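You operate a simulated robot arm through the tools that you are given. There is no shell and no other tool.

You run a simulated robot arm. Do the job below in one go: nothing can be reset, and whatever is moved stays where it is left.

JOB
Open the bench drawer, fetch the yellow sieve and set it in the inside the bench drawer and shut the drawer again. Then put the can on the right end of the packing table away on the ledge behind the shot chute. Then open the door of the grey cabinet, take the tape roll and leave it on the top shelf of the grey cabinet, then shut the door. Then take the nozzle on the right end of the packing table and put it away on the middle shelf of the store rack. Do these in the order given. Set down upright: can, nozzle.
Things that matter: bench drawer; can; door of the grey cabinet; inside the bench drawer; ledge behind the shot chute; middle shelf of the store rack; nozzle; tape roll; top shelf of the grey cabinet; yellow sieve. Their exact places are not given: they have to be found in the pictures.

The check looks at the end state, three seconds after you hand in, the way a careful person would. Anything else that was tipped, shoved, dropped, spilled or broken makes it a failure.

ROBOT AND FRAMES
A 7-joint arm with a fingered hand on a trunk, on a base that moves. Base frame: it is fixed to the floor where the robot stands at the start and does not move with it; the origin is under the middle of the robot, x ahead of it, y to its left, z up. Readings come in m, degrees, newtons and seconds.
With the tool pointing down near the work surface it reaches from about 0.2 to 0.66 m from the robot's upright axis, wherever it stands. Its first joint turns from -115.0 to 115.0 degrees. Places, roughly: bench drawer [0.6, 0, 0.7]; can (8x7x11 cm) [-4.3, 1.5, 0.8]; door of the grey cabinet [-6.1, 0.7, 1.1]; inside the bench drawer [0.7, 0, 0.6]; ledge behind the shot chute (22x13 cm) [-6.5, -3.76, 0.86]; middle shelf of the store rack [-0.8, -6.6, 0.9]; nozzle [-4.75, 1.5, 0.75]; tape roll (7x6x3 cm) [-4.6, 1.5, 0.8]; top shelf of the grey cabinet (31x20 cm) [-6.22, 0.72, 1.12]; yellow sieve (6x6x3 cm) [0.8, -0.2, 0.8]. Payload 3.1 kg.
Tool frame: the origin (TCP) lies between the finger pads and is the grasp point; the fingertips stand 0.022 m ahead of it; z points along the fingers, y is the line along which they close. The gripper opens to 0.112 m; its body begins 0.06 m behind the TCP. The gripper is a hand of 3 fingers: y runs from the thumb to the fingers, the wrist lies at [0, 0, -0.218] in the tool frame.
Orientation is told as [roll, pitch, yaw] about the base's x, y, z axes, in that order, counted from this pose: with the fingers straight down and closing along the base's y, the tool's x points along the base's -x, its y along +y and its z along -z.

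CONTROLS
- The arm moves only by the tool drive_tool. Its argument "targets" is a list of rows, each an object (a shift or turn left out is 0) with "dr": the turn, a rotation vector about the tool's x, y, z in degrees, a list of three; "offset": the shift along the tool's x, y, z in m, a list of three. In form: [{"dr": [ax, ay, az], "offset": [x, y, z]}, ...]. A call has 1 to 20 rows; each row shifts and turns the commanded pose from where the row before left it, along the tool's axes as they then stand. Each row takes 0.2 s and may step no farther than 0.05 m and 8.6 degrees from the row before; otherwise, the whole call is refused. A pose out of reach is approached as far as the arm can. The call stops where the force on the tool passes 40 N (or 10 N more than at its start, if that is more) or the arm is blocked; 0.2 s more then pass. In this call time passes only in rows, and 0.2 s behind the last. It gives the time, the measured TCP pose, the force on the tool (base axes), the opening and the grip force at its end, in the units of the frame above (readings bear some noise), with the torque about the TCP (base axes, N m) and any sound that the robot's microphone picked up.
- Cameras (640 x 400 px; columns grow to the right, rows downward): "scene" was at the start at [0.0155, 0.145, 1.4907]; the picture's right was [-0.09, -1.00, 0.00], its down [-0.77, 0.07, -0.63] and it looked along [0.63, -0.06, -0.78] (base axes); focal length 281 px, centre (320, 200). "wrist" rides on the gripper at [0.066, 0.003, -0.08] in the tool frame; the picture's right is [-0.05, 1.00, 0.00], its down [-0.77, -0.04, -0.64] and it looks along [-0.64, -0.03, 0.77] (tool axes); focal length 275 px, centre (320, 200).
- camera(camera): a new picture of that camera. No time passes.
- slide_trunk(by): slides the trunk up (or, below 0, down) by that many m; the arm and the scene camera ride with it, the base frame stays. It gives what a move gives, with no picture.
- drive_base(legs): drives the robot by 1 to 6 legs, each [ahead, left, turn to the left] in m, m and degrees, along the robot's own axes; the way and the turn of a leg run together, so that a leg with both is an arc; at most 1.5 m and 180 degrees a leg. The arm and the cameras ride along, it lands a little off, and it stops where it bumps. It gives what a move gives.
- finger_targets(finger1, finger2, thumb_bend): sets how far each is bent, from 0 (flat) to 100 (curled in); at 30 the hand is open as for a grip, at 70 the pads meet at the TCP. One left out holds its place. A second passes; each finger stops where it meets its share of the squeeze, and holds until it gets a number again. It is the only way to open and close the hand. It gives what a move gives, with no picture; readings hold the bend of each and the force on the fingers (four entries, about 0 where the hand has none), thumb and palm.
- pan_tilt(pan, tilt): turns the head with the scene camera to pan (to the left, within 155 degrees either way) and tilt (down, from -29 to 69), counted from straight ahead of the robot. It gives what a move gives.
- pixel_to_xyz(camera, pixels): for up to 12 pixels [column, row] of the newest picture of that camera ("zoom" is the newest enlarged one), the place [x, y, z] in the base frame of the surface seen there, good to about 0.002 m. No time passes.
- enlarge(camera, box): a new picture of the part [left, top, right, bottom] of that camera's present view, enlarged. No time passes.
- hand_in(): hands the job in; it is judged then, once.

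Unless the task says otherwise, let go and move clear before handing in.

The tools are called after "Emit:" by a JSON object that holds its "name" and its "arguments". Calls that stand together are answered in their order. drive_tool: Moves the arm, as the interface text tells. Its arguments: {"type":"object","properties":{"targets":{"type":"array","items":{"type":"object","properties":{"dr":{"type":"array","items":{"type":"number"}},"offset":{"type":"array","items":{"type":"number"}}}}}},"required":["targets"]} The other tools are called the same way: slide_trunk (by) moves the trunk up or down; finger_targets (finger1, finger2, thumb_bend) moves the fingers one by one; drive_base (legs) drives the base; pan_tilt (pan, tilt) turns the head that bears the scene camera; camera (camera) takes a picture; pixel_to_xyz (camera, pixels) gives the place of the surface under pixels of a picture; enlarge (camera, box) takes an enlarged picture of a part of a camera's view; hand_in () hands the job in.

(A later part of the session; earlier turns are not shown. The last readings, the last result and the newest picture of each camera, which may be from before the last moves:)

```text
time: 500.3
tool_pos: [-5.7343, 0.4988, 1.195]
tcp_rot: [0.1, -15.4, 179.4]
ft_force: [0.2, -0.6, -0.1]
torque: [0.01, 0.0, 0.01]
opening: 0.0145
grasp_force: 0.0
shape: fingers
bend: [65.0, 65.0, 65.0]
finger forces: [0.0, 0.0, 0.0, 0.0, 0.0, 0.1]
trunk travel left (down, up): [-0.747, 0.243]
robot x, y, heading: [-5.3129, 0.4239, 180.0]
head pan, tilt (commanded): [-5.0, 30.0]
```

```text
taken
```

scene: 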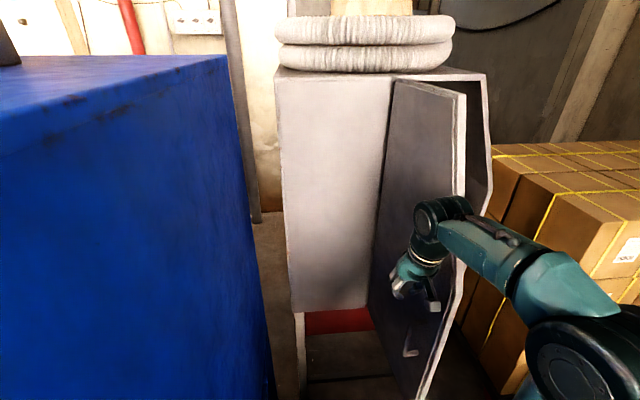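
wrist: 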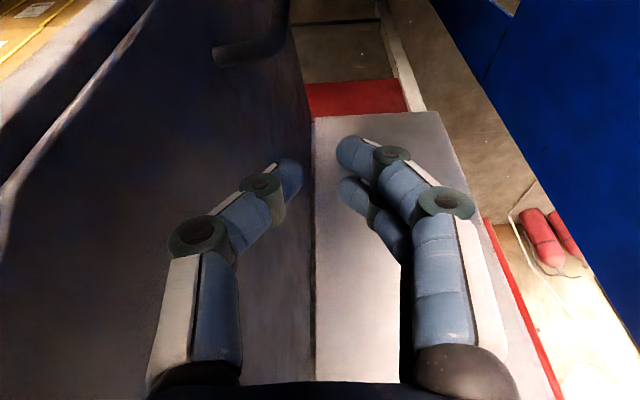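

The door is swinging shut (≈72°). I'll continue pushing along its arc.

Emit:
{"name": "drive_tool", "arguments": {"targets": [{"offset": [0.0004, -0.0461, 0]}, {"offset": [-0.0058, -0.0457, 0.0016]}, {"offset": [-0.0119, -0.0444, 0.0033]}, {"offset": [-0.0177, -0.0422, 0.0049]}]}}

Emit:
{"name": "camera", "arguments": {"camera": "scene"}}

Emit:
{"name": "camera", "arguments": {"camera": "wrist"}}

```text
time: 501.3
tool_pos: [-5.7697, 0.6782, 1.1943]
tcp_rot: [0.0, -15.3, 179.4]
ft_force: [-0.5, -0.2, 0.4]
torque: [0.01, 0.02, -0.01]
opening: 0.0145
grasp_force: 0.1
shape: fingers
bend: [65.0, 65.0, 65.0]
finger forces: [0.0, 0.0, 0.0, 0.1, 0.0, 0.0]
trunk travel left (down, up): [-0.747, 0.243]
robot x, y, heading: [-5.3105, 0.432, 180.1]
head pan, tilt (commanded): [-5.0, 30.0]
```

```text
taken
```

scene: 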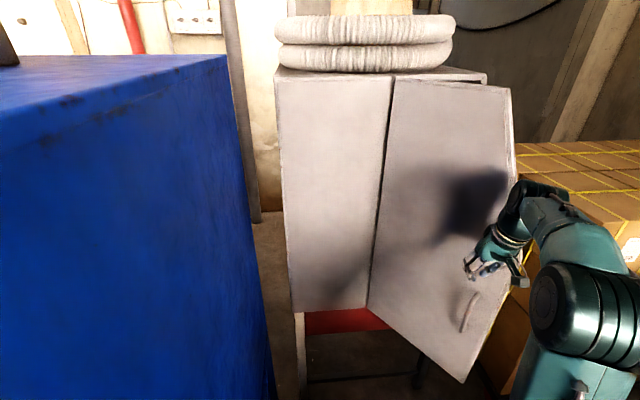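

```text
taken
```

wrist: 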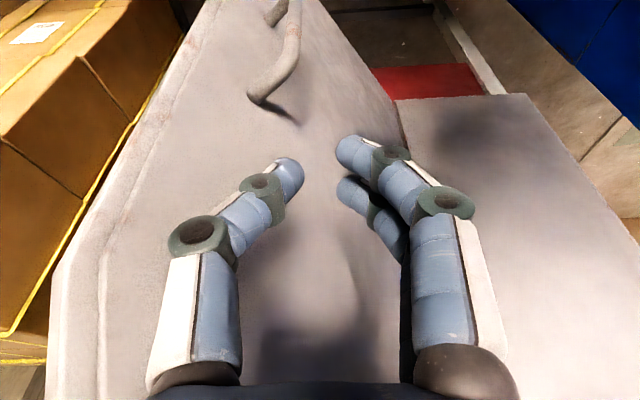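

Door ≈40°. I'll retreat the hand, strafe right, and then push straight in to close it.

Emit:
{"name": "drive_tool", "arguments": {"targets": [{"offset": [0.0385, 0.02, -0.0107]}, {"offset": [0.0385, 0.025, -0.0107]}, {"offset": [0.02, 0.035, -0.0055]}, {"offset": [0, 0.04, 0]}, {"offset": [0, 0.03, 0]}]}}

Emit:
{"name": "drive_base", "arguments": {"legs": [[0, -0.28, 0]]}}

Emit:
{"name": "camera", "arguments": {"camera": "scene"}}

Emit:
{"name": "camera", "arguments": {"camera": "wrist"}}

```text
time: 502.5
tool_pos: [-5.6703, 0.5247, 1.1945]
tcp_rot: [0.0, -15.5, 179.2]
ft_force: [-0.1, 0.3, 0.6]
torque: [0.03, 0.04, 0.0]
opening: 0.0145
grasp_force: 0.0
shape: fingers
bend: [65.0, 65.0, 65.0]
finger forces: [0.0, 0.1, 0.0, 0.0, 0.0, 0.0]
trunk travel left (down, up): [-0.747, 0.243]
robot x, y, heading: [-5.3117, 0.4291, 180.3]
head pan, tilt (commanded): [-5.0, 30.0]
```

```text
time: 504.4
tool_pos: [-5.6699, 0.8047, 1.195]
tcp_rot: [0.0, -15.5, 179.3]
ft_force: [0.1, -0.4, 1.2]
torque: [0.0, 0.0, 0.05]
opening: 0.0142
grasp_force: 0.0
shape: fingers
bend: [65.0, 65.0, 65.0]
finger forces: [0.1, 0.0, 0.1, 0.0, 0.0, 0.1]
trunk travel left (down, up): [-0.747, 0.243]
robot x, y, heading: [-5.3111, 0.7113, 180.1]
head pan, tilt (commanded): [-5.0, 30.0]
```

```text
taken
```

scene: 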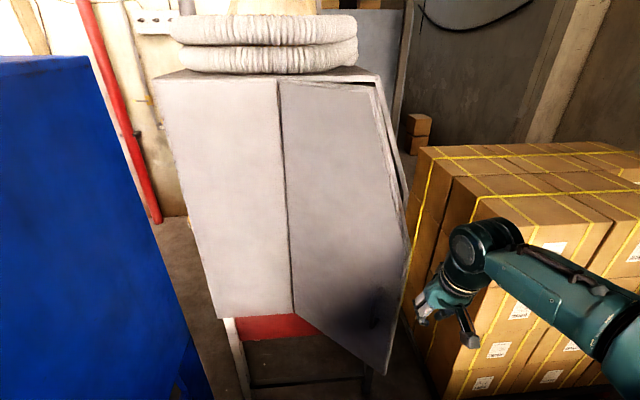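

```text
taken
```

wrist: 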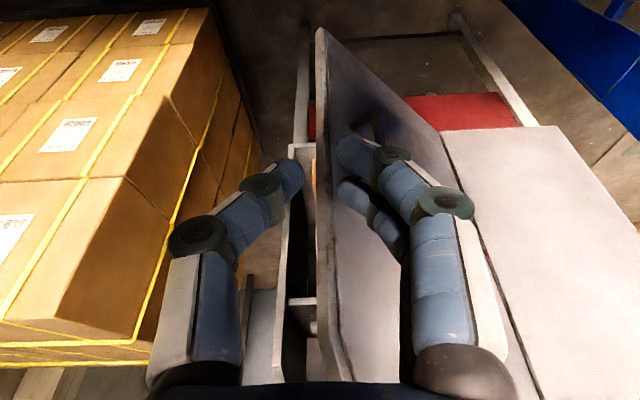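

The door's edge is nearly at the hand's middle. I'll shift the hand 4.5 cm left, come 0.1 m closer, and push straight in.

Emit:
{"name": "drive_tool", "arguments": {"targets": [{"offset": [0, 0.045, 0]}]}}

Emit:
{"name": "drive_base", "arguments": {"legs": [[0.1, 0, 0]]}}

Emit:
{"name": "drive_tool", "arguments": {"targets": [{"offset": [-0.0289, 0, 0.008]}, {"offset": [-0.0289, 0, 0.008]}, {"offset": [-0.0289, 0, 0.008]}, {"offset": [-0.0289, 0, 0.008]}]}}

Emit:
{"name": "camera", "arguments": {"camera": "scene"}}

Emit:
{"name": "camera", "arguments": {"camera": "wrist"}}

```text
time: 504.8
tool_pos: [-5.6714, 0.7582, 1.1944]
tcp_rot: [-0.1, -15.5, 179.4]
ft_force: [-0.5, -0.6, 0.5]
torque: [-0.01, -0.06, -0.03]
opening: 0.0144
grasp_force: 0.1
shape: fingers
bend: [65.0, 65.0, 65.0]
finger forces: [0.1, 0.1, 0.1, 0.1, 0.0, 0.0]
trunk travel left (down, up): [-0.747, 0.243]
robot x, y, heading: [-5.3155, 0.7053, 179.8]
head pan, tilt (commanded): [-5.0, 30.0]
```

```text
time: 506.0
tool_pos: [-5.7705, 0.7617, 1.1937]
tcp_rot: [0.0, -15.4, 179.3]
ft_force: [-0.1, -0.2, 0.0]
torque: [0.03, -0.04, -0.02]
opening: 0.0142
grasp_force: 0.2
shape: fingers
bend: [65.0, 65.0, 65.0]
finger forces: [0.0, 0.0, 0.1, 0.1, 0.0, 0.0]
trunk travel left (down, up): [-0.747, 0.243]
robot x, y, heading: [-5.4121, 0.7098, 179.9]
head pan, tilt (commanded): [-5.0, 30.0]
```

```text
time: 507.0
tool_pos: [-5.8931, 0.7625, 1.195]
tcp_rot: [0.1, -15.5, 179.3]
ft_force: [0.5, -0.3, 0.0]
torque: [-0.01, -0.05, 0.02]
opening: 0.0143
grasp_force: 0.1
shape: fingers
bend: [65.0, 65.0, 65.0]
finger forces: [0.1, 0.0, 0.0, 0.0, 0.0, 0.0]
trunk travel left (down, up): [-0.747, 0.243]
robot x, y, heading: [-5.4086, 0.7087, 180.1]
head pan, tilt (commanded): [-5.0, 30.0]
```

```text
taken
```

scene: 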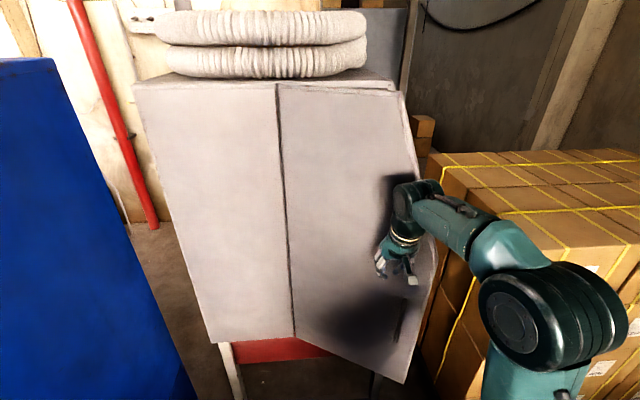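

```text
taken
```

wrist: 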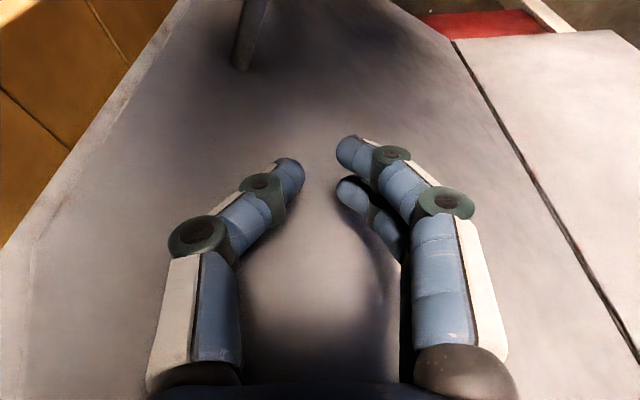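

The door is ≈20° open and moving with the hand. Continuing the push until the stop.

Emit:
{"name": "drive_tool", "arguments": {"targets": [{"offset": [-0.0289, 0, 0.008]}, {"offset": [-0.0289, 0, 0.008]}, {"offset": [-0.0193, 0, 0.0053]}, {"offset": [-0.0145, 0, 0.004]}, {"offset": [-0.0096, 0, 0.0027]}, {"offset": [-0.0096, 0, 0.0027]}]}}

Emit:
{"name": "camera", "arguments": {"camera": "scene"}}

```text
time: 508.4
tool_pos: [-6.006, 0.763, 1.194]
tcp_rot: [0.0, -15.3, 179.4]
ft_force: [-0.2, -0.1, 0.4]
torque: [0.02, 0.01, 0.02]
opening: 0.0141
grasp_force: 0.1
shape: fingers
bend: [65.0, 65.0, 65.0]
finger forces: [0.0, 0.1, 0.0, 0.0, 0.0, 0.1]
trunk travel left (down, up): [-0.747, 0.243]
robot x, y, heading: [-5.412, 0.7078, 179.7]
head pan, tilt (commanded): [-5.0, 30.0]
```

```text
taken
```

scene: 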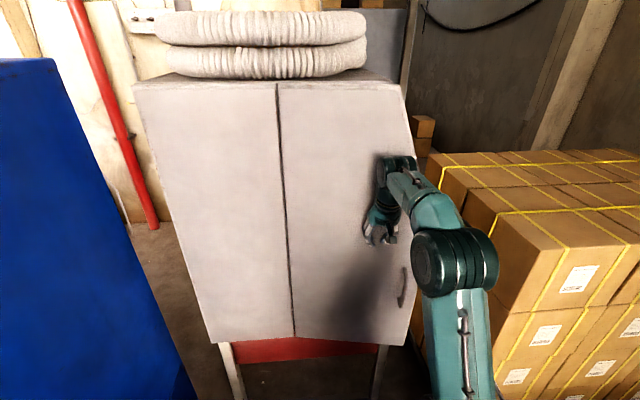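

Emit:
{"name": "pixel_to_xyz", "arguments": {"camera": "scene", "pixels": [[340, 200], [300, 200], [350, 300], [395, 330], [400, 140], [240, 200], [395, 270]]}}

Emit:
{"name": "drive_tool", "arguments": {"targets": [{"offset": [-0.0077, 0, 0.0021]}, {"offset": [-0.0077, 0, 0.0021]}, {"offset": [-0.0077, 0, 0.0021]}]}}

Emit:
{"name": "camera", "arguments": {"camera": "scene"}}

Emit:
{"name": "pixel_to_xyz", "arguments": {"camera": "scene", "pixels": [[340, 200], [300, 200], [350, 300], [395, 330], [400, 140], [240, 200], [395, 270]]}}

```text
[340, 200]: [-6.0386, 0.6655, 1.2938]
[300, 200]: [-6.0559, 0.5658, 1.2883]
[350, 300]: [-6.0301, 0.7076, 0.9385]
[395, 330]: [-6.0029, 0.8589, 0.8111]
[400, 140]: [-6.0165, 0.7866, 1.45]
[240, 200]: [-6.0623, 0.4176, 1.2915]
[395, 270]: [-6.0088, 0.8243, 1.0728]
```

```text
time: 509.2
tool_pos: [-6.0287, 0.7631, 1.1935]
tcp_rot: [0.0, -15.4, 179.3]
ft_force: [1.2, 0.5, -0.3]
torque: [0.0, -0.03, 0.01]
opening: 0.0145
grasp_force: 0.1
shape: fingers
bend: [65.0, 65.0, 65.0]
finger forces: [0.0, 0.0, 0.0, 0.0, 0.1, 0.0]
trunk travel left (down, up): [-0.747, 0.243]
robot x, y, heading: [-5.4065, 0.7076, 180.0]
head pan, tilt (commanded): [-5.0, 30.0]
```

```text
taken
```

scene: 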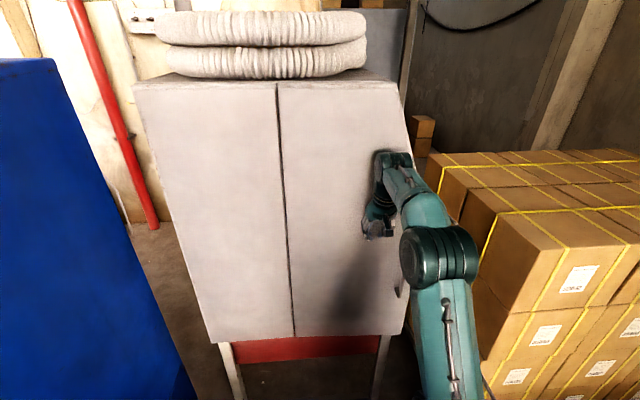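

```text
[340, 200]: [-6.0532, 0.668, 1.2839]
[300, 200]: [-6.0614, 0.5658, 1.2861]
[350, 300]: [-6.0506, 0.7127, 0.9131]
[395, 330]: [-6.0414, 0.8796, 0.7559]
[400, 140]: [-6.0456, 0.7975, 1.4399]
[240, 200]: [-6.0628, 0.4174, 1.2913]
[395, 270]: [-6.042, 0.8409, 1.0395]
```

Still ~2 cm open at the edge; pushing the last bit until force builds.

Emit:
{"name": "drive_tool", "arguments": {"targets": [{"offset": [-0.0077, 0, 0.0021]}, {"offset": [-0.0058, 0, 0.0016]}, {"offset": [-0.0048, 0, 0.0013]}, {"offset": [-0.0048, 0, 0.0013]}]}}

Emit:
{"name": "camera", "arguments": {"camera": "scene"}}

Emit:
{"name": "pixel_to_xyz", "arguments": {"camera": "scene", "pixels": [[340, 200], [300, 200], [350, 300], [390, 330], [398, 140], [240, 200], [390, 300]]}}

```text
time: 510.2
tool_pos: [-6.0469, 0.7644, 1.1959]
tcp_rot: [0.0, -15.3, 179.3]
ft_force: [24.8, -0.1, -9.1]
torque: [0.15, -0.66, 0.31]
opening: 0.0143
grasp_force: 12.8
shape: fingers
bend: [65.0, 65.0, 65.0]
finger forces: [0.0, 25.3, 0.0, 0.0, 0.1, 0.0]
trunk travel left (down, up): [-0.747, 0.243]
robot x, y, heading: [-5.41, 0.7078, 180.3]
head pan, tilt (commanded): [-5.0, 30.0]
```

```text
taken
```

scene: 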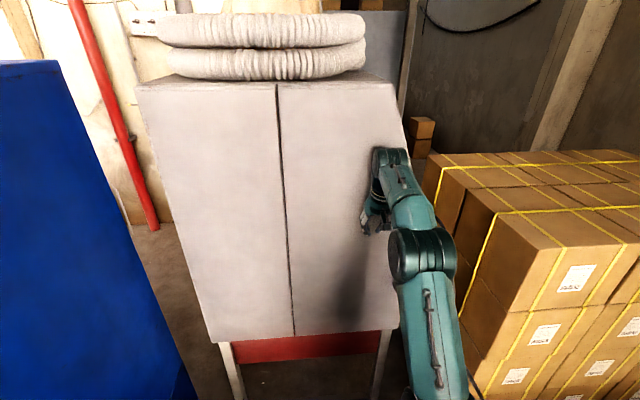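

```text
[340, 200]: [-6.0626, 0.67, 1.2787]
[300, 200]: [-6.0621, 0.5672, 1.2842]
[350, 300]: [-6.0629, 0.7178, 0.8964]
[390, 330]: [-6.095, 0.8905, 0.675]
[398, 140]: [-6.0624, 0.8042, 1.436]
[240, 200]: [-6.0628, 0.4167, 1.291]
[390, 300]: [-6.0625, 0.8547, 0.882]
```

The door is flush shut (x=−6.0625 all across, 25 N at the stop). I'll withdraw the hand and verify it stays shut, then go for the nozzle.

Emit:
{"name": "drive_tool", "arguments": {"targets": [{"offset": [0.0193, 0, -0.0053]}, {"offset": [0.0385, 0, -0.0107]}, {"offset": [0.0385, 0, -0.0107]}, {"offset": [0.0385, 0, -0.0107]}, {"offset": [0.0385, 0, -0.0107]}, {"offset": [0.0385, 0, -0.0107]}, {"offset": [0.0385, 0, -0.0107]}]}}

Emit:
{"name": "drive_base", "arguments": {"legs": [[-0.1, 0, 0]]}}

Emit:
{"name": "camera", "arguments": {"camera": "scene"}}

Emit:
{"name": "pixel_to_xyz", "arguments": {"camera": "scene", "pixels": [[340, 200], [300, 200], [350, 300], [375, 300], [365, 200], [240, 200]]}}

```text
time: 511.8
tool_pos: [-5.7909, 0.7652, 1.1949]
tcp_rot: [0.1, -15.6, 179.1]
ft_force: [1.3, -0.5, 0.0]
torque: [0.03, 0.03, 0.02]
opening: 0.0144
grasp_force: 0.1
shape: fingers
bend: [65.0, 65.0, 65.0]
finger forces: [0.1, 0.0, 0.1, 0.1, 0.0, 0.0]
trunk travel left (down, up): [-0.747, 0.243]
robot x, y, heading: [-5.4119, 0.7098, 180.0]
head pan, tilt (commanded): [-5.0, 30.0]
```

```text
time: 512.9
tool_pos: [-5.6966, 0.7611, 1.1946]
tcp_rot: [0.1, -15.5, 179.5]
ft_force: [0.6, 0.3, -0.8]
torque: [-0.02, 0.0, 0.02]
opening: 0.0143
grasp_force: 0.1
shape: fingers
bend: [65.0, 65.0, 65.0]
finger forces: [0.0, 0.0, 0.1, 0.0, 0.0, 0.0]
trunk travel left (down, up): [-0.747, 0.243]
robot x, y, heading: [-5.3129, 0.708, -179.9]
head pan, tilt (commanded): [-5.0, 30.0]
```

```text
taken
```

scene: 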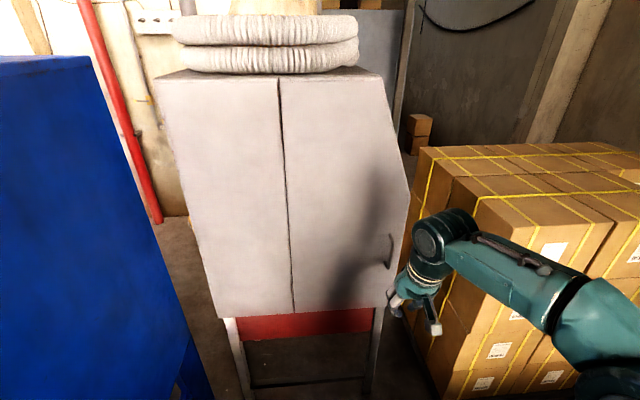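

```text
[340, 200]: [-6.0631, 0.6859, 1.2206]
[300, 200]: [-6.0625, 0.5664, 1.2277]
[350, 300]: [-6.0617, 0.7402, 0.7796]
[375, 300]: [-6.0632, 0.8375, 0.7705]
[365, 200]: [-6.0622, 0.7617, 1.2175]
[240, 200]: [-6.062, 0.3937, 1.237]
```

The cabinet is shut. Now for the nozzle: raise the trunk a bit, move along the aisle, and turn to face the table.

Emit:
{"name": "slide_trunk", "arguments": {"by": 0.1}}

Emit:
{"name": "drive_base", "arguments": {"legs": [[0, -0.97, 0], [0, 0, -179.9]]}}

Emit:
{"name": "finger_targets", "arguments": {"finger1": 45, "finger2": 45, "thumb_bend": 45}}

Emit:
{"name": "pan_tilt", "arguments": {"pan": 0, "tilt": 50}}

Emit:
{"name": "camera", "arguments": {"camera": "scene"}}

Emit:
{"name": "camera", "arguments": {"camera": "wrist"}}

```text
time: 514.2
tool_pos: [-5.6956, 0.7616, 1.2948]
tcp_rot: [0.1, -15.5, 179.4]
ft_force: [-0.6, -1.2, -0.2]
torque: [-0.05, 0.0, -0.03]
opening: 0.0143
grasp_force: 0.1
shape: fingers
bend: [65.0, 65.0, 65.0]
finger forces: [0.0, 0.0, 0.0, 0.0, 0.0, 0.0]
trunk travel left (down, up): [-0.847, 0.143]
robot x, y, heading: [-5.3126, 0.7059, -180.2]
head pan, tilt (commanded): [-5.0, 30.0]
```

```text
time: 526.6
tool_pos: [-4.9235, 1.6148, 1.2949]
tcp_rot: [0.0, -15.4, -1.8]
ft_force: [0.5, -0.8, -0.2]
torque: [0.03, -0.01, -0.01]
opening: 0.0143
grasp_force: 0.1
shape: fingers
bend: [65.0, 65.0, 65.0]
finger forces: [0.0, 0.0, 0.0, 0.0, 0.0, 0.0]
trunk travel left (down, up): [-0.847, 0.143]
robot x, y, heading: [-5.3038, 1.6784, -1.2]
head pan, tilt (commanded): [-5.0, 30.0]
```

```text
time: 527.6
tool_pos: [-4.9232, 1.6153, 1.2939]
tcp_rot: [0.0, -15.5, -1.9]
ft_force: [-0.3, 0.0, -0.4]
torque: [-0.07, -0.03, 0.01]
opening: 0.0689
grasp_force: 0.0
shape: fingers
bend: [45.0, 45.0, 45.0]
finger forces: [0.0, 0.0, 0.0, 0.0, 0.1, 0.0]
trunk travel left (down, up): [-0.847, 0.143]
robot x, y, heading: [-5.3075, 1.6739, -1.3]
head pan, tilt (commanded): [-5.0, 30.0]
```

```text
time: 528.5
tool_pos: [-4.9233, 1.6157, 1.2942]
tcp_rot: [0.0, -15.5, -1.9]
ft_force: [-0.1, -0.3, 0.2]
torque: [0.02, 0.01, 0.01]
opening: 0.0692
grasp_force: 0.0
shape: fingers
bend: [45.0, 45.0, 45.0]
finger forces: [0.0, 0.0, 0.0, 0.1, 0.1, 0.1]
trunk travel left (down, up): [-0.847, 0.143]
robot x, y, heading: [-5.3024, 1.6821, -1.1]
head pan, tilt (commanded): [0.0, 50.0]
```

```text
taken
```

scene: 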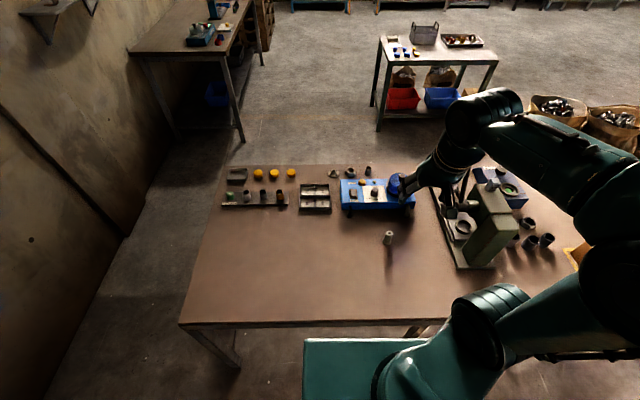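

```text
taken
```

wrist: 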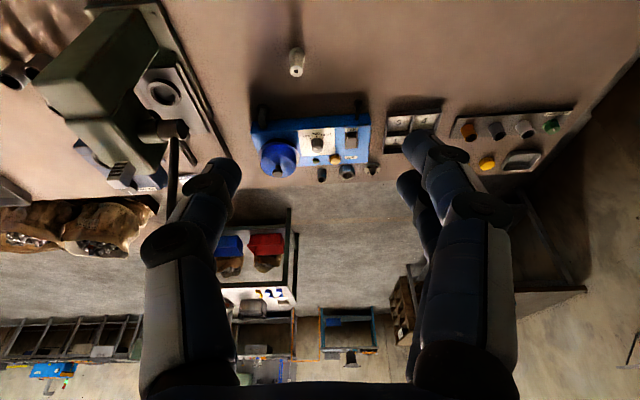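

Emit:
{"name": "pixel_to_xyz", "arguments": {"camera": "scene", "pixels": [[600, 200], [620, 280], [550, 150], [480, 110], [500, 310], [388, 235], [387, 245], [490, 220]]}}

Emit:
{"name": "enlarge", "arguments": {"camera": "wrist", "box": [250, 20, 350, 120]}}

```text
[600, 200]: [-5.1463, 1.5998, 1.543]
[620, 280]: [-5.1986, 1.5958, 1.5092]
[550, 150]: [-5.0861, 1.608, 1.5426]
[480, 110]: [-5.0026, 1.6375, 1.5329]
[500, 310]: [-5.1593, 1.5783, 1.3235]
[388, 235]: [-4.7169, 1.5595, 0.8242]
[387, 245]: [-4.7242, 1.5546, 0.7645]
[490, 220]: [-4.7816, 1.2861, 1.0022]
```

```text
4.00 times, centred on (300, 70) of wrist
```

zoom: 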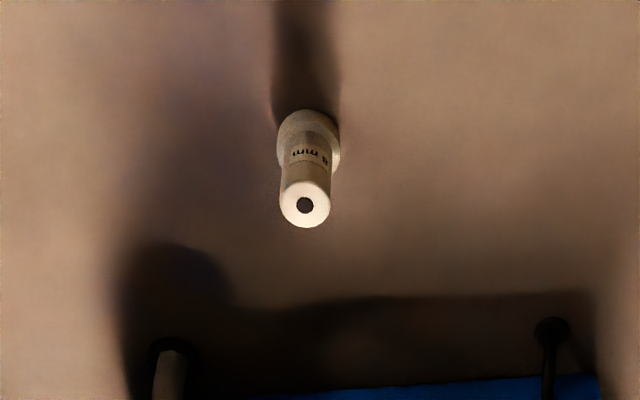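

Emit:
{"name": "pixel_to_xyz", "arguments": {"camera": "zoom", "pixels": [[284, 203], [327, 203], [305, 188], [305, 222], [281, 150], [337, 150], [305, 165], [315, 120], [310, 113]]}}

```text
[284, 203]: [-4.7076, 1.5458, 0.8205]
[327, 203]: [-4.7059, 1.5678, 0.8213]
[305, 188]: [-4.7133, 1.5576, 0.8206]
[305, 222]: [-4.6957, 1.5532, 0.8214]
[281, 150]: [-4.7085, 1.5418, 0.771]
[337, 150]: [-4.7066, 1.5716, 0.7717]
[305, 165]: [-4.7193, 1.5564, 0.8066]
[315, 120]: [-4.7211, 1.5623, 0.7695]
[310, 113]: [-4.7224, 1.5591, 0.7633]
```

Nozzle centre (−4.706, 1.557), tube Ø≈2.4 cm, top 0.821. I'll tilt the hand to 45°, go above it, and lower with the trunk.

Emit:
{"name": "drive_tool", "arguments": {"targets": [{"dr": [0, -7.4, 0]}, {"dr": [0, -7.4, 0]}, {"dr": [0, -7.4, 0]}, {"dr": [0, -7.3, 0]}, {"offset": [-0.0309, -0.01036, 0.0309]}, {"offset": [-0.0309, -0.01036, 0.0309]}, {"offset": [-0.0309, -0.01036, 0.0309]}, {"offset": [-0.0309, -0.01036, 0.0309]}, {"offset": [-0.0309, -0.01036, 0.0309]}]}}

Emit:
{"name": "slide_trunk", "arguments": {"by": -0.32}}

Emit:
{"name": "camera", "arguments": {"camera": "scene"}}

Emit:
{"name": "camera", "arguments": {"camera": "wrist"}}

```text
time: 530.5
tool_pos: [-4.7036, 1.5573, 1.2918]
tcp_rot: [0.0, -44.9, -1.8]
ft_force: [-0.7, -0.2, 0.8]
torque: [0.02, 0.01, 0.01]
opening: 0.0692
grasp_force: 0.1
shape: fingers
bend: [45.0, 45.0, 45.0]
finger forces: [0.0, 0.0, 0.0, 0.0, 0.0, 0.0]
trunk travel left (down, up): [-0.847, 0.143]
robot x, y, heading: [-5.303, 1.6739, -1.3]
head pan, tilt (commanded): [0.0, 50.0]
```

```text
time: 533.6
tool_pos: [-4.7073, 1.5568, 0.9735]
tcp_rot: [0.0, -45.0, -1.8]
ft_force: [0.0, 0.0, -0.3]
torque: [0.02, 0.01, 0.01]
opening: 0.0688
grasp_force: 0.0
shape: fingers
bend: [45.0, 45.0, 45.0]
finger forces: [0.0, 0.0, 0.1, 0.0, 0.0, 0.0]
trunk travel left (down, up): [-0.527, 0.463]
robot x, y, heading: [-5.3068, 1.6775, -1.0]
head pan, tilt (commanded): [0.0, 50.0]
```

```text
taken
```

scene: 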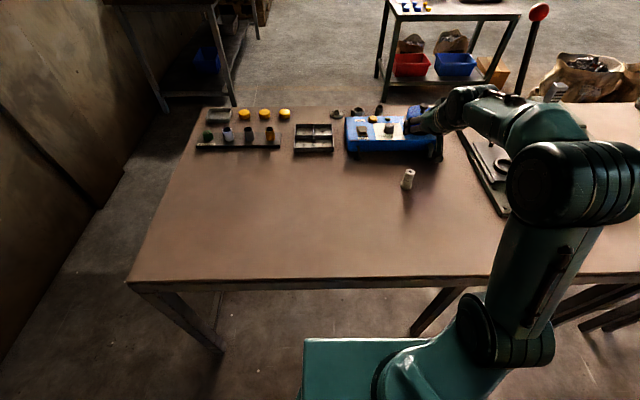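

```text
taken
```

wrist: 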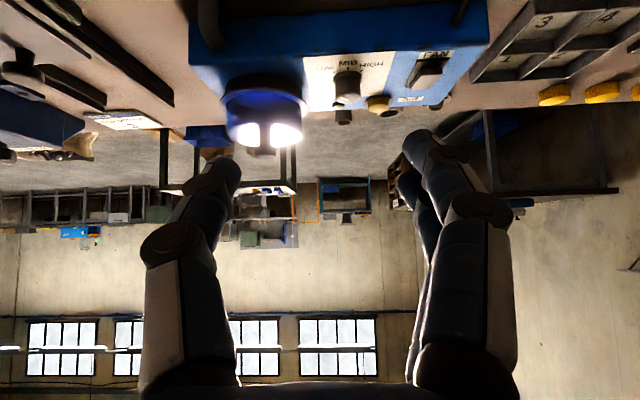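

Emit:
{"name": "pixel_to_xyz", "arguments": {"camera": "scene", "pixels": [[570, 150], [600, 200], [540, 200], [500, 110], [530, 130], [538, 12], [525, 70], [500, 170], [520, 230]]}}

```text
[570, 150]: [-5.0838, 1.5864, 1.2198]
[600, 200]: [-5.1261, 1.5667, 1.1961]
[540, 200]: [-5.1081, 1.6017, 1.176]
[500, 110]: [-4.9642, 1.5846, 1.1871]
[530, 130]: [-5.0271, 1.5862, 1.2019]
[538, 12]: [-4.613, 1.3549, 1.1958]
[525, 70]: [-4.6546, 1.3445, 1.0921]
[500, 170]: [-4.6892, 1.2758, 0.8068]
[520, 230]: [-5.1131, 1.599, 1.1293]
```

Emit:
{"name": "drive_tool", "arguments": {"targets": [{"offset": [0.0283, 0, 0.0283]}, {"offset": [0.0283, 0, 0.0283]}, {"offset": [0.0212, 0, 0.0212]}]}}

Emit:
{"name": "camera", "arguments": {"camera": "wrist"}}

Emit:
{"name": "enlarge", "arguments": {"camera": "scene", "box": [340, 80, 540, 240]}}

```text
time: 534.4
tool_pos: [-4.7047, 1.5565, 0.8624]
tcp_rot: [0.0, -44.9, -1.8]
ft_force: [-0.5, 0.1, 0.8]
torque: [0.01, 0.0, -0.02]
opening: 0.0689
grasp_force: 0.0
shape: fingers
bend: [45.0, 45.0, 45.0]
finger forces: [0.0, 0.0, 0.1, 0.0, 0.0, 0.0]
trunk travel left (down, up): [-0.527, 0.463]
robot x, y, heading: [-5.3106, 1.6746, -1.3]
head pan, tilt (commanded): [0.0, 50.0]
```

```text
taken
```

wrist: 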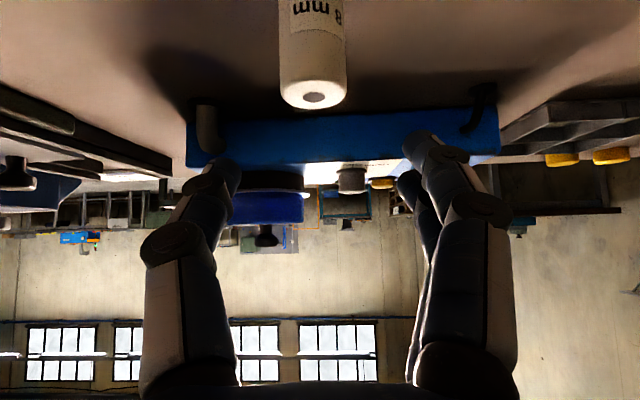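

```text
2.50 times, centred on (440, 160) of scene
```

zoom: 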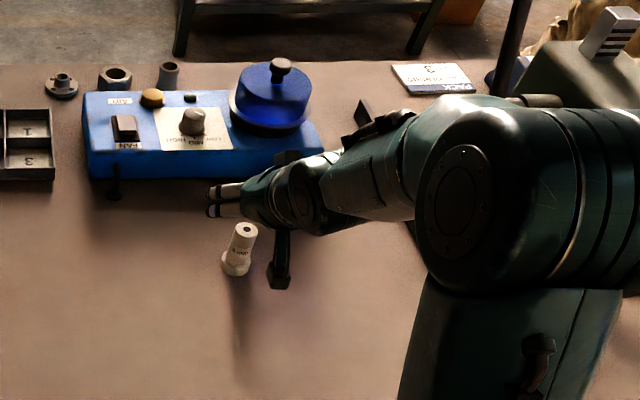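

Emit:
{"name": "drive_tool", "arguments": {"targets": [{"offset": [0.0212, -0.003, 0.0212]}, {"offset": [0.0141, 0, 0.0141]}, {"offset": [0.0078, 0, 0.0078]}]}}

Emit:
{"name": "camera", "arguments": {"camera": "wrist"}}

Emit:
{"name": "enlarge", "arguments": {"camera": "scene", "box": [340, 80, 540, 240]}}

```text
time: 535.2
tool_pos: [-4.7061, 1.5531, 0.802]
tcp_rot: [0.0, -44.9, -1.9]
ft_force: [-0.2, -0.8, -0.1]
torque: [-0.02, 0.0, -0.03]
opening: 0.069
grasp_force: 0.0
shape: fingers
bend: [45.0, 45.0, 45.0]
finger forces: [0.0, 0.0, 0.0, 0.0, 0.0, 0.1]
trunk travel left (down, up): [-0.527, 0.463]
robot x, y, heading: [-5.3059, 1.6733, -1.1]
head pan, tilt (commanded): [0.0, 50.0]
```

```text
taken
```

wrist: 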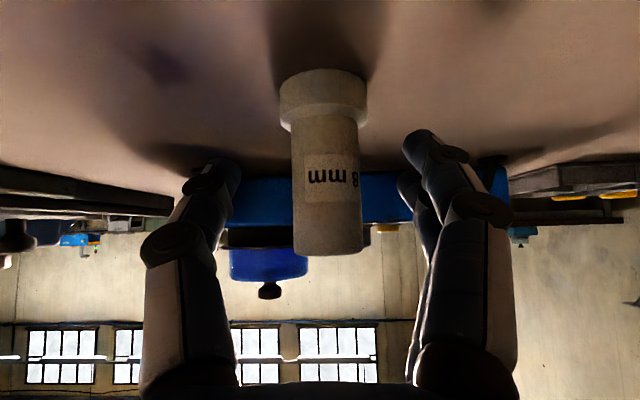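

```text
2.50 times, centred on (440, 160) of scene
```

zoom: 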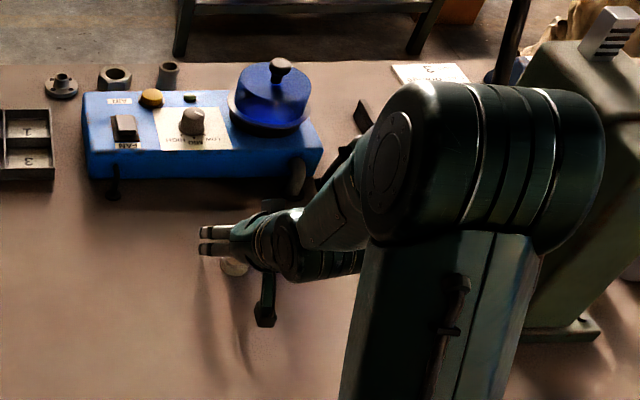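

The nozzle's tube is between thumb and fingers. Closing.

Emit:
{"name": "finger_targets", "arguments": {"finger1": 75, "finger2": 75, "thumb_bend": 75}}

Emit:
{"name": "camera", "arguments": {"camera": "wrist"}}

```text
time: 536.2
tool_pos: [-4.7064, 1.5545, 0.8013]
tcp_rot: [-0.1, -45.1, -1.7]
ft_force: [-0.4, -0.9, -0.4]
torque: [0.03, 0.0, 0.01]
opening: 0.0002
grasp_force: 0.0
shape: fingers
bend: [74.0, 74.0, 73.0]
finger forces: [0.0, 0.0, 0.0, 0.0, 0.1, 0.1]
trunk travel left (down, up): [-0.527, 0.463]
robot x, y, heading: [-5.3044, 1.6703, -1.4]
head pan, tilt (commanded): [0.0, 50.0]
```

```text
taken
```

wrist: 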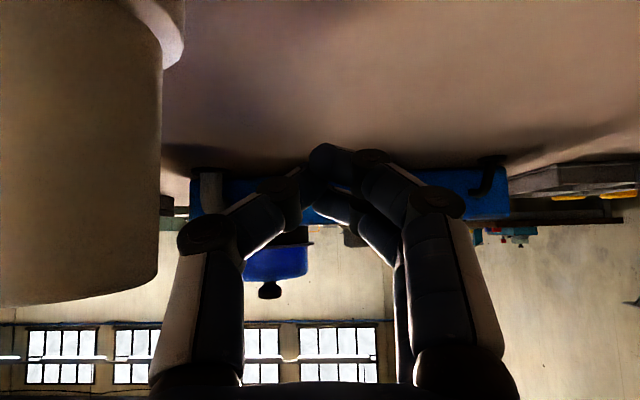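

The nozzle slipped out and now stands toward the camera side at the left. I'll locate it before moving anything.

Emit:
{"name": "pixel_to_xyz", "arguments": {"camera": "wrist", "pixels": [[80, 200], [150, 200], [80, 290], [20, 200], [170, 30], [140, 100]]}}

Emit:
{"name": "camera", "arguments": {"camera": "scene"}}

Emit:
{"name": "enlarge", "arguments": {"camera": "scene", "box": [360, 120, 500, 260]}}

```text
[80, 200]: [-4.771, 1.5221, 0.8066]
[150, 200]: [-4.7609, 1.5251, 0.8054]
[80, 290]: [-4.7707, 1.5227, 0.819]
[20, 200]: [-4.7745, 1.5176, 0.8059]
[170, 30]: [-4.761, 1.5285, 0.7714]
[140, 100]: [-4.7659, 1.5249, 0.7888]
```

```text
taken
```

scene: 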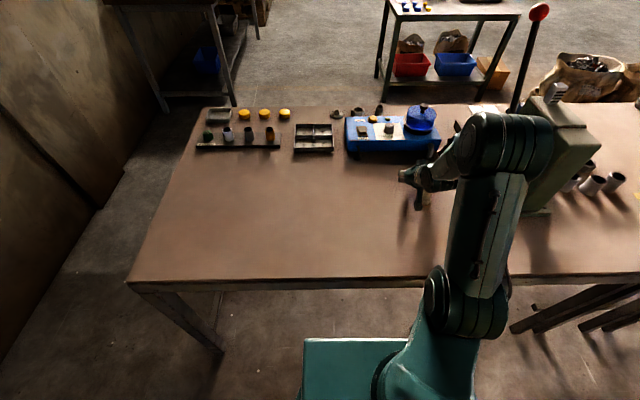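

```text
2.86 times, centred on (430, 190) of scene
```

zoom: 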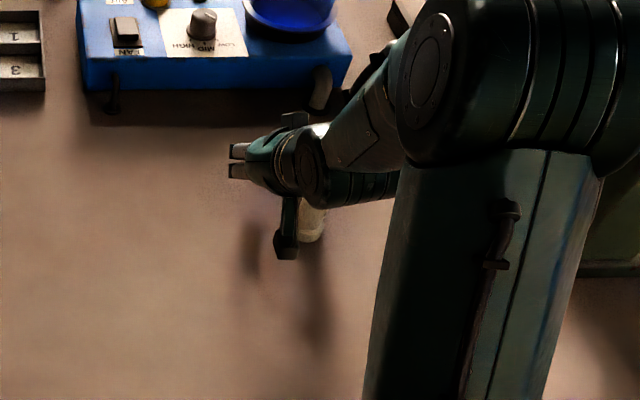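

The nozzle is still standing upright at about (−4.775, 1.52). I'll lift the hand straight up away from it and re-measure.

Emit:
{"name": "drive_tool", "arguments": {"targets": [{"offset": [-0.0106, 0, -0.0106]}, {"offset": [-0.0212, 0, -0.0212]}, {"offset": [-0.0283, 0, -0.0283]}, {"offset": [-0.0283, 0, -0.0283]}]}}

Emit:
{"name": "slide_trunk", "arguments": {"by": 0.1}}

Emit:
{"name": "camera", "arguments": {"camera": "scene"}}

Emit:
{"name": "enlarge", "arguments": {"camera": "scene", "box": [360, 120, 500, 260]}}

Emit:
{"name": "camera", "arguments": {"camera": "wrist"}}

```text
time: 537.2
tool_pos: [-4.7051, 1.5546, 0.928]
tcp_rot: [0.1, -44.9, -1.8]
ft_force: [0.0, 0.7, 0.6]
torque: [-0.01, 0.0, 0.02]
opening: 0.0
grasp_force: 0.0
shape: fingers
bend: [74.0, 74.0, 73.0]
finger forces: [0.0, 0.1, 0.1, 0.0, 0.0, 0.0]
trunk travel left (down, up): [-0.527, 0.463]
robot x, y, heading: [-5.3065, 1.6747, -1.3]
head pan, tilt (commanded): [0.0, 50.0]
```

```text
time: 538.6
tool_pos: [-4.7044, 1.5551, 1.0269]
tcp_rot: [-0.1, -45.0, -1.8]
ft_force: [-0.1, -0.7, 0.4]
torque: [-0.02, 0.01, 0.02]
opening: 0.0
grasp_force: 0.2
shape: fingers
bend: [74.0, 74.0, 73.0]
finger forces: [0.1, 0.1, 0.1, 0.0, 0.0, 0.0]
trunk travel left (down, up): [-0.627, 0.363]
robot x, y, heading: [-5.3047, 1.6743, -1.2]
head pan, tilt (commanded): [0.0, 50.0]
```

```text
taken
```

scene: 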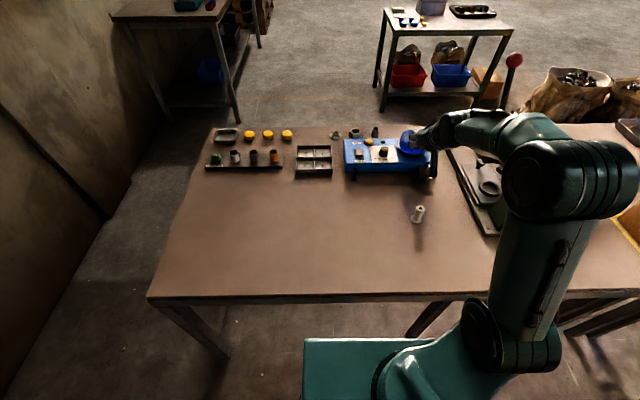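

```text
2.86 times, centred on (430, 190) of scene
```

zoom: 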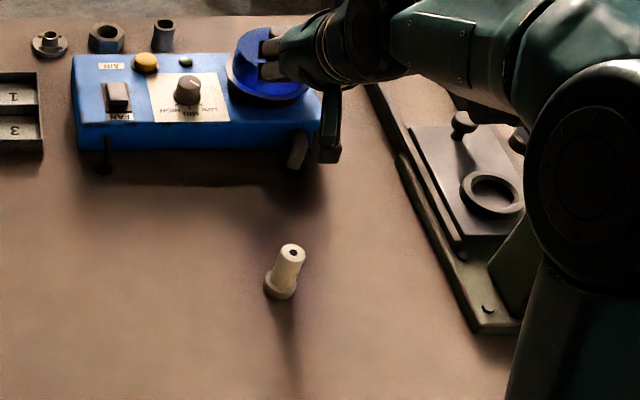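

```text
taken
```

wrist: 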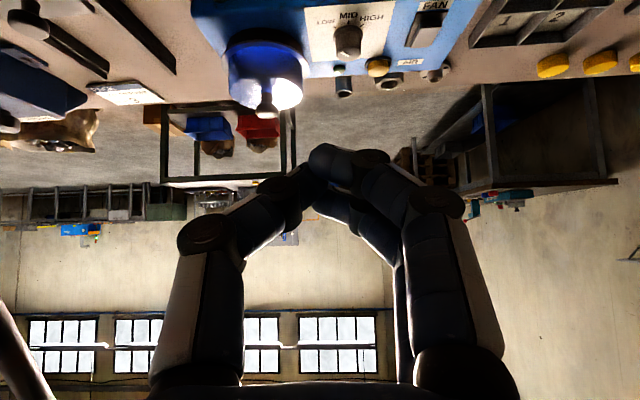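

The nozzle still stands upright on the table. A 45° grasp suits it poorly; a near-vertical one is better. Before choosing, I'll check the store rack's shelf spacing from here.

Emit:
{"name": "pixel_to_xyz", "arguments": {"camera": "zoom", "pixels": [[292, 252], [284, 262], [300, 260], [280, 295], [268, 285], [293, 290]]}}

Emit:
{"name": "pan_tilt", "arguments": {"pan": -60, "tilt": 5}}

Emit:
{"name": "camera", "arguments": {"camera": "scene"}}

```text
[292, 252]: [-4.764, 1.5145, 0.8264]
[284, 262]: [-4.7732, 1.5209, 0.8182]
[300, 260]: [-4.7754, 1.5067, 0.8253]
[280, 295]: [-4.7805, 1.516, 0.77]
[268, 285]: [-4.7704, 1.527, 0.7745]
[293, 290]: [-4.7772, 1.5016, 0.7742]
```

```text
time: 539.9
tool_pos: [-4.7054, 1.5541, 1.027]
tcp_rot: [0.0, -44.9, -1.8]
ft_force: [0.0, 0.5, -0.1]
torque: [0.04, -0.01, 0.0]
opening: 0.0
grasp_force: 0.1
shape: fingers
bend: [74.0, 74.0, 73.0]
finger forces: [0.0, 0.0, 0.0, 0.0, 0.0, 0.1]
trunk travel left (down, up): [-0.627, 0.363]
robot x, y, heading: [-5.3028, 1.6765, -1.2]
head pan, tilt (commanded): [-60.0, 5.0]
```

```text
taken
```

scene: 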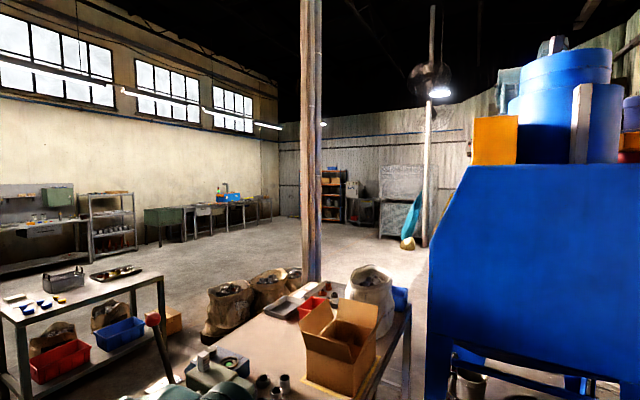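

Emit:
{"name": "enlarge", "arguments": {"camera": "scene", "box": [310, 150, 370, 230]}}

Emit:
{"name": "pixel_to_xyz", "arguments": {"camera": "zoom", "pixels": [[345, 100], [345, 140], [345, 160], [345, 200], [345, 250], [345, 300], [360, 120], [360, 180]]}}

```text
5.00 times, centred on (340, 190) of scene
```

zoom: 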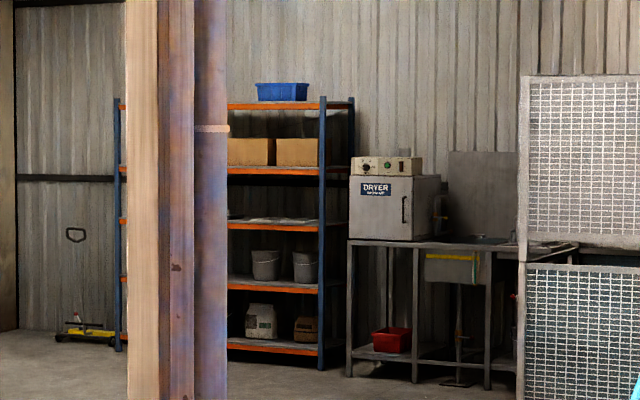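

```text
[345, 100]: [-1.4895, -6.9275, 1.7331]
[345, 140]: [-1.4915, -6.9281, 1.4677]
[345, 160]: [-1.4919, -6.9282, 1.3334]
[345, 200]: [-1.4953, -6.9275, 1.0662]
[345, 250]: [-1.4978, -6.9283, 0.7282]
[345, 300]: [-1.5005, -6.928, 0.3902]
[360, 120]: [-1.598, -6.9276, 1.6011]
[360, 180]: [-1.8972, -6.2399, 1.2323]
```

The middle shelf (z≈0.90) has about 0.34 m of headroom, so a ~22° tilt suits both the grasp and the shelf. I'll reopen the hand, set the 22° tilt, and look at the nozzle.

Emit:
{"name": "finger_targets", "arguments": {"finger1": 47, "finger2": 47, "thumb_bend": 47}}

Emit:
{"name": "drive_tool", "arguments": {"targets": [{"dr": [0, 7.7, 0]}, {"dr": [0, 7.7, 0]}, {"dr": [0, 7.6, 0]}, {"offset": [0.031, -0.02, -0.0125]}, {"offset": [0.031, -0.02, -0.0125]}]}}

Emit:
{"name": "camera", "arguments": {"camera": "wrist"}}

Emit:
{"name": "pan_tilt", "arguments": {"pan": 0, "tilt": 50}}

Emit:
{"name": "camera", "arguments": {"camera": "scene"}}

```text
time: 540.9
tool_pos: [-4.7054, 1.5522, 1.027]
tcp_rot: [0.0, -45.1, -1.8]
ft_force: [0.0, -1.0, 0.2]
torque: [0.01, 0.03, -0.03]
opening: 0.063
grasp_force: 0.1
shape: fingers
bend: [47.0, 47.0, 47.0]
finger forces: [0.0, 0.0, 0.0, 0.0, 0.0, 0.0]
trunk travel left (down, up): [-0.627, 0.363]
robot x, y, heading: [-5.3026, 1.6763, -1.2]
head pan, tilt (commanded): [-60.0, 5.0]
```

```text
time: 542.1
tool_pos: [-4.7737, 1.5177, 1.0274]
tcp_rot: [0.1, -21.9, -1.8]
ft_force: [0.8, -0.5, -0.3]
torque: [0.0, -0.02, -0.02]
opening: 0.0632
grasp_force: 0.1
shape: fingers
bend: [47.0, 47.0, 47.0]
finger forces: [0.0, 0.0, 0.1, 0.1, 0.1, 0.1]
trunk travel left (down, up): [-0.627, 0.363]
robot x, y, heading: [-5.306, 1.676, -1.1]
head pan, tilt (commanded): [-60.0, 5.0]
```

```text
taken
```

wrist: 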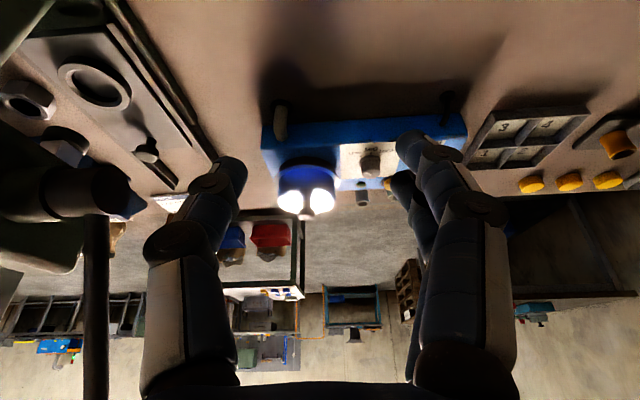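

```text
time: 543.4
tool_pos: [-4.7734, 1.5167, 1.0265]
tcp_rot: [0.1, -22.0, -1.8]
ft_force: [0.5, 0.3, 0.2]
torque: [0.02, 0.01, -0.02]
opening: 0.063
grasp_force: 0.0
shape: fingers
bend: [47.0, 47.0, 47.0]
finger forces: [0.0, 0.0, 0.1, 0.0, 0.0, 0.0]
trunk travel left (down, up): [-0.627, 0.363]
robot x, y, heading: [-5.3006, 1.6757, -1.2]
head pan, tilt (commanded): [0.0, 50.0]
```

```text
taken
```

scene: 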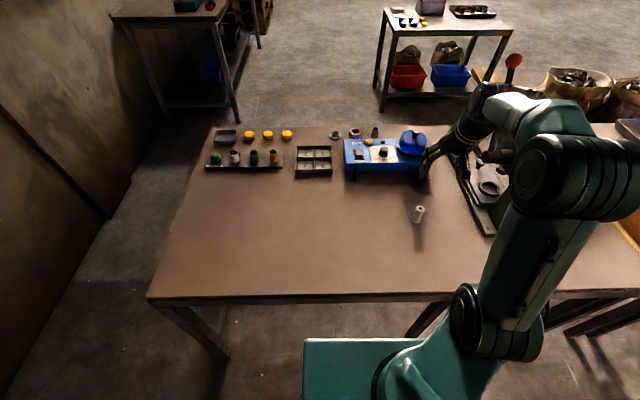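

Emit:
{"name": "enlarge", "arguments": {"camera": "scene", "box": [390, 190, 450, 240]}}

Emit:
{"name": "pixel_to_xyz", "arguments": {"camera": "zoom", "pixels": [[320, 160], [300, 165], [340, 165], [320, 150], [320, 180], [290, 250], [330, 265], [305, 262], [318, 210]]}}

```text
8.00 times, centred on (420, 215) of scene
```

zoom: 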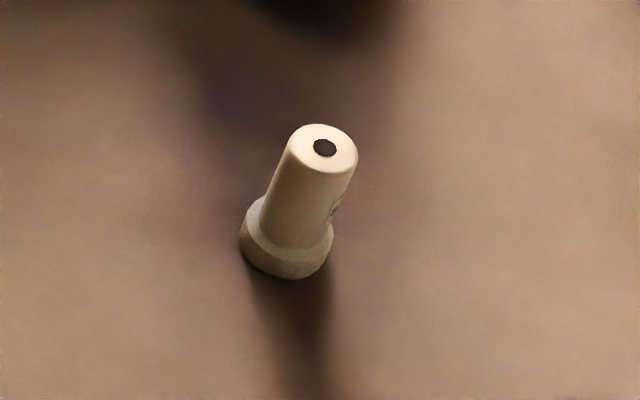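

```text
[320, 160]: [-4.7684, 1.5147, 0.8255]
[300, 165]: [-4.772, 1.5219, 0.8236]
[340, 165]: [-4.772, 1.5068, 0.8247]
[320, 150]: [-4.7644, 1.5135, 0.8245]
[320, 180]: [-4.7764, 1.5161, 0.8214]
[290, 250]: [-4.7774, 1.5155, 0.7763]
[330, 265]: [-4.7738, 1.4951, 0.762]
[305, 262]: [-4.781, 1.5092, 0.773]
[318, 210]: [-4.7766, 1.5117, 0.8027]
```

Nozzle now at (−4.765, 1.512), vertical. Descending with the 22° tilt.

Emit:
{"name": "drive_tool", "arguments": {"targets": [{"offset": [-0.0079, -0.005, 0.0032]}, {"offset": [0.015, 0, 0.0371]}, {"offset": [0.015, 0, 0.0371]}, {"offset": [0.015, 0, 0.0371]}]}}

Emit:
{"name": "camera", "arguments": {"camera": "wrist"}}

Emit:
{"name": "pixel_to_xyz", "arguments": {"camera": "wrist", "pixels": [[320, 50], [310, 40], [330, 40], [320, 30]]}}

```text
time: 544.4
tool_pos: [-4.7654, 1.5112, 0.9054]
tcp_rot: [-0.1, -22.0, -1.8]
ft_force: [0.4, -0.6, -0.1]
torque: [0.04, -0.02, 0.0]
opening: 0.0626
grasp_force: 0.0
shape: fingers
bend: [47.0, 47.0, 47.0]
finger forces: [0.1, 0.1, 0.0, 0.0, 0.1, 0.0]
trunk travel left (down, up): [-0.627, 0.363]
robot x, y, heading: [-5.3012, 1.6758, -1.2]
head pan, tilt (commanded): [0.0, 50.0]
```

```text
taken
```

wrist: 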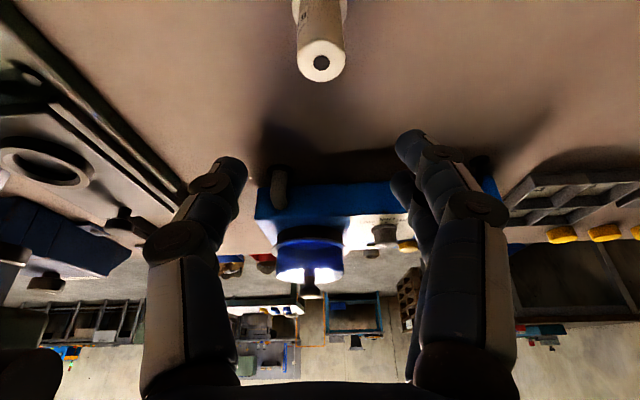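

```text
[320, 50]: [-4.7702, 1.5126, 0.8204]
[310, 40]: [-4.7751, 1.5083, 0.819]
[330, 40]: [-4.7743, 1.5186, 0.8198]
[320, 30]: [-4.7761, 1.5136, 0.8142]
```

Centred (col 321). Descending to grasp height.

Emit:
{"name": "drive_tool", "arguments": {"targets": [{"offset": [0.015, 0, 0.0371]}, {"offset": [0.015, 0, 0.0371]}, {"offset": [0.0101, 0, 0.025]}]}}

Emit:
{"name": "camera", "arguments": {"camera": "wrist"}}

Emit:
{"name": "pixel_to_xyz", "arguments": {"camera": "wrist", "pixels": [[295, 180], [350, 180], [322, 205], [322, 160]]}}

```text
time: 545.2
tool_pos: [-4.766, 1.5106, 0.7986]
tcp_rot: [0.0, -22.1, -1.9]
ft_force: [0.4, 0.7, 0.4]
torque: [0.01, 0.0, -0.02]
opening: 0.0629
grasp_force: 0.0
shape: fingers
bend: [47.0, 47.0, 47.0]
finger forces: [0.0, 0.1, 0.0, 0.0, 0.0, 0.0]
trunk travel left (down, up): [-0.627, 0.363]
robot x, y, heading: [-5.3033, 1.6747, -1.2]
head pan, tilt (commanded): [0.0, 50.0]
```

```text
taken
```

wrist: 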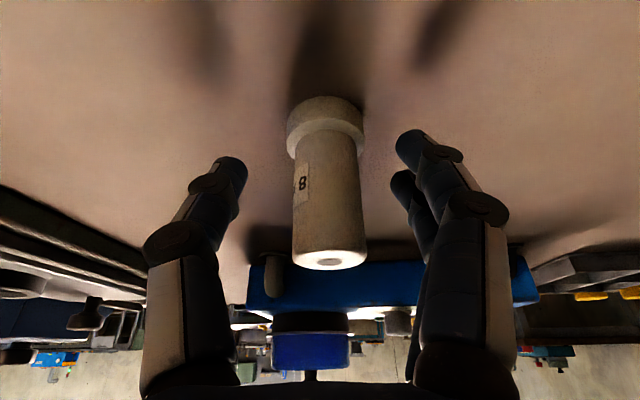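

```text
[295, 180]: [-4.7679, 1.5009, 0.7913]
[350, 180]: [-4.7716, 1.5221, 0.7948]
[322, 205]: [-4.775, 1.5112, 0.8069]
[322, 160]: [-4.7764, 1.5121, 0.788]
```

Well centred. I'll close in stages and watch.

Emit:
{"name": "finger_targets", "arguments": {"finger1": 58, "finger2": 58, "thumb_bend": 58}}

Emit:
{"name": "camera", "arguments": {"camera": "wrist"}}

```text
time: 546.2
tool_pos: [-4.7657, 1.5108, 0.7991]
tcp_rot: [0.1, -22.0, -1.8]
ft_force: [-0.3, 0.6, -0.4]
torque: [0.03, -0.04, -0.03]
opening: 0.036
grasp_force: 0.1
shape: fingers
bend: [57.0, 57.0, 57.0]
finger forces: [0.0, 0.0, 0.0, 0.1, 0.1, 0.0]
trunk travel left (down, up): [-0.627, 0.363]
robot x, y, heading: [-5.3044, 1.6808, -1.1]
head pan, tilt (commanded): [0.0, 50.0]
```

```text
taken
```

wrist: 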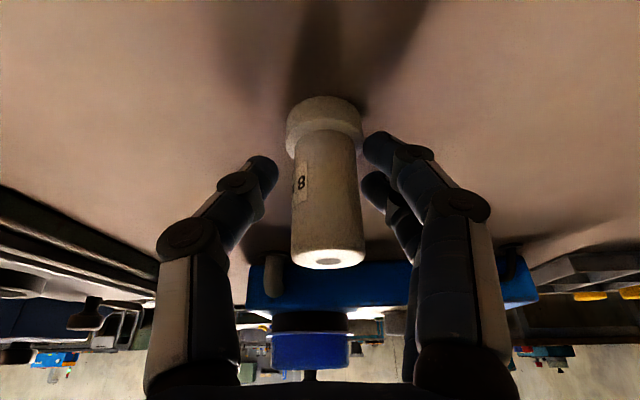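

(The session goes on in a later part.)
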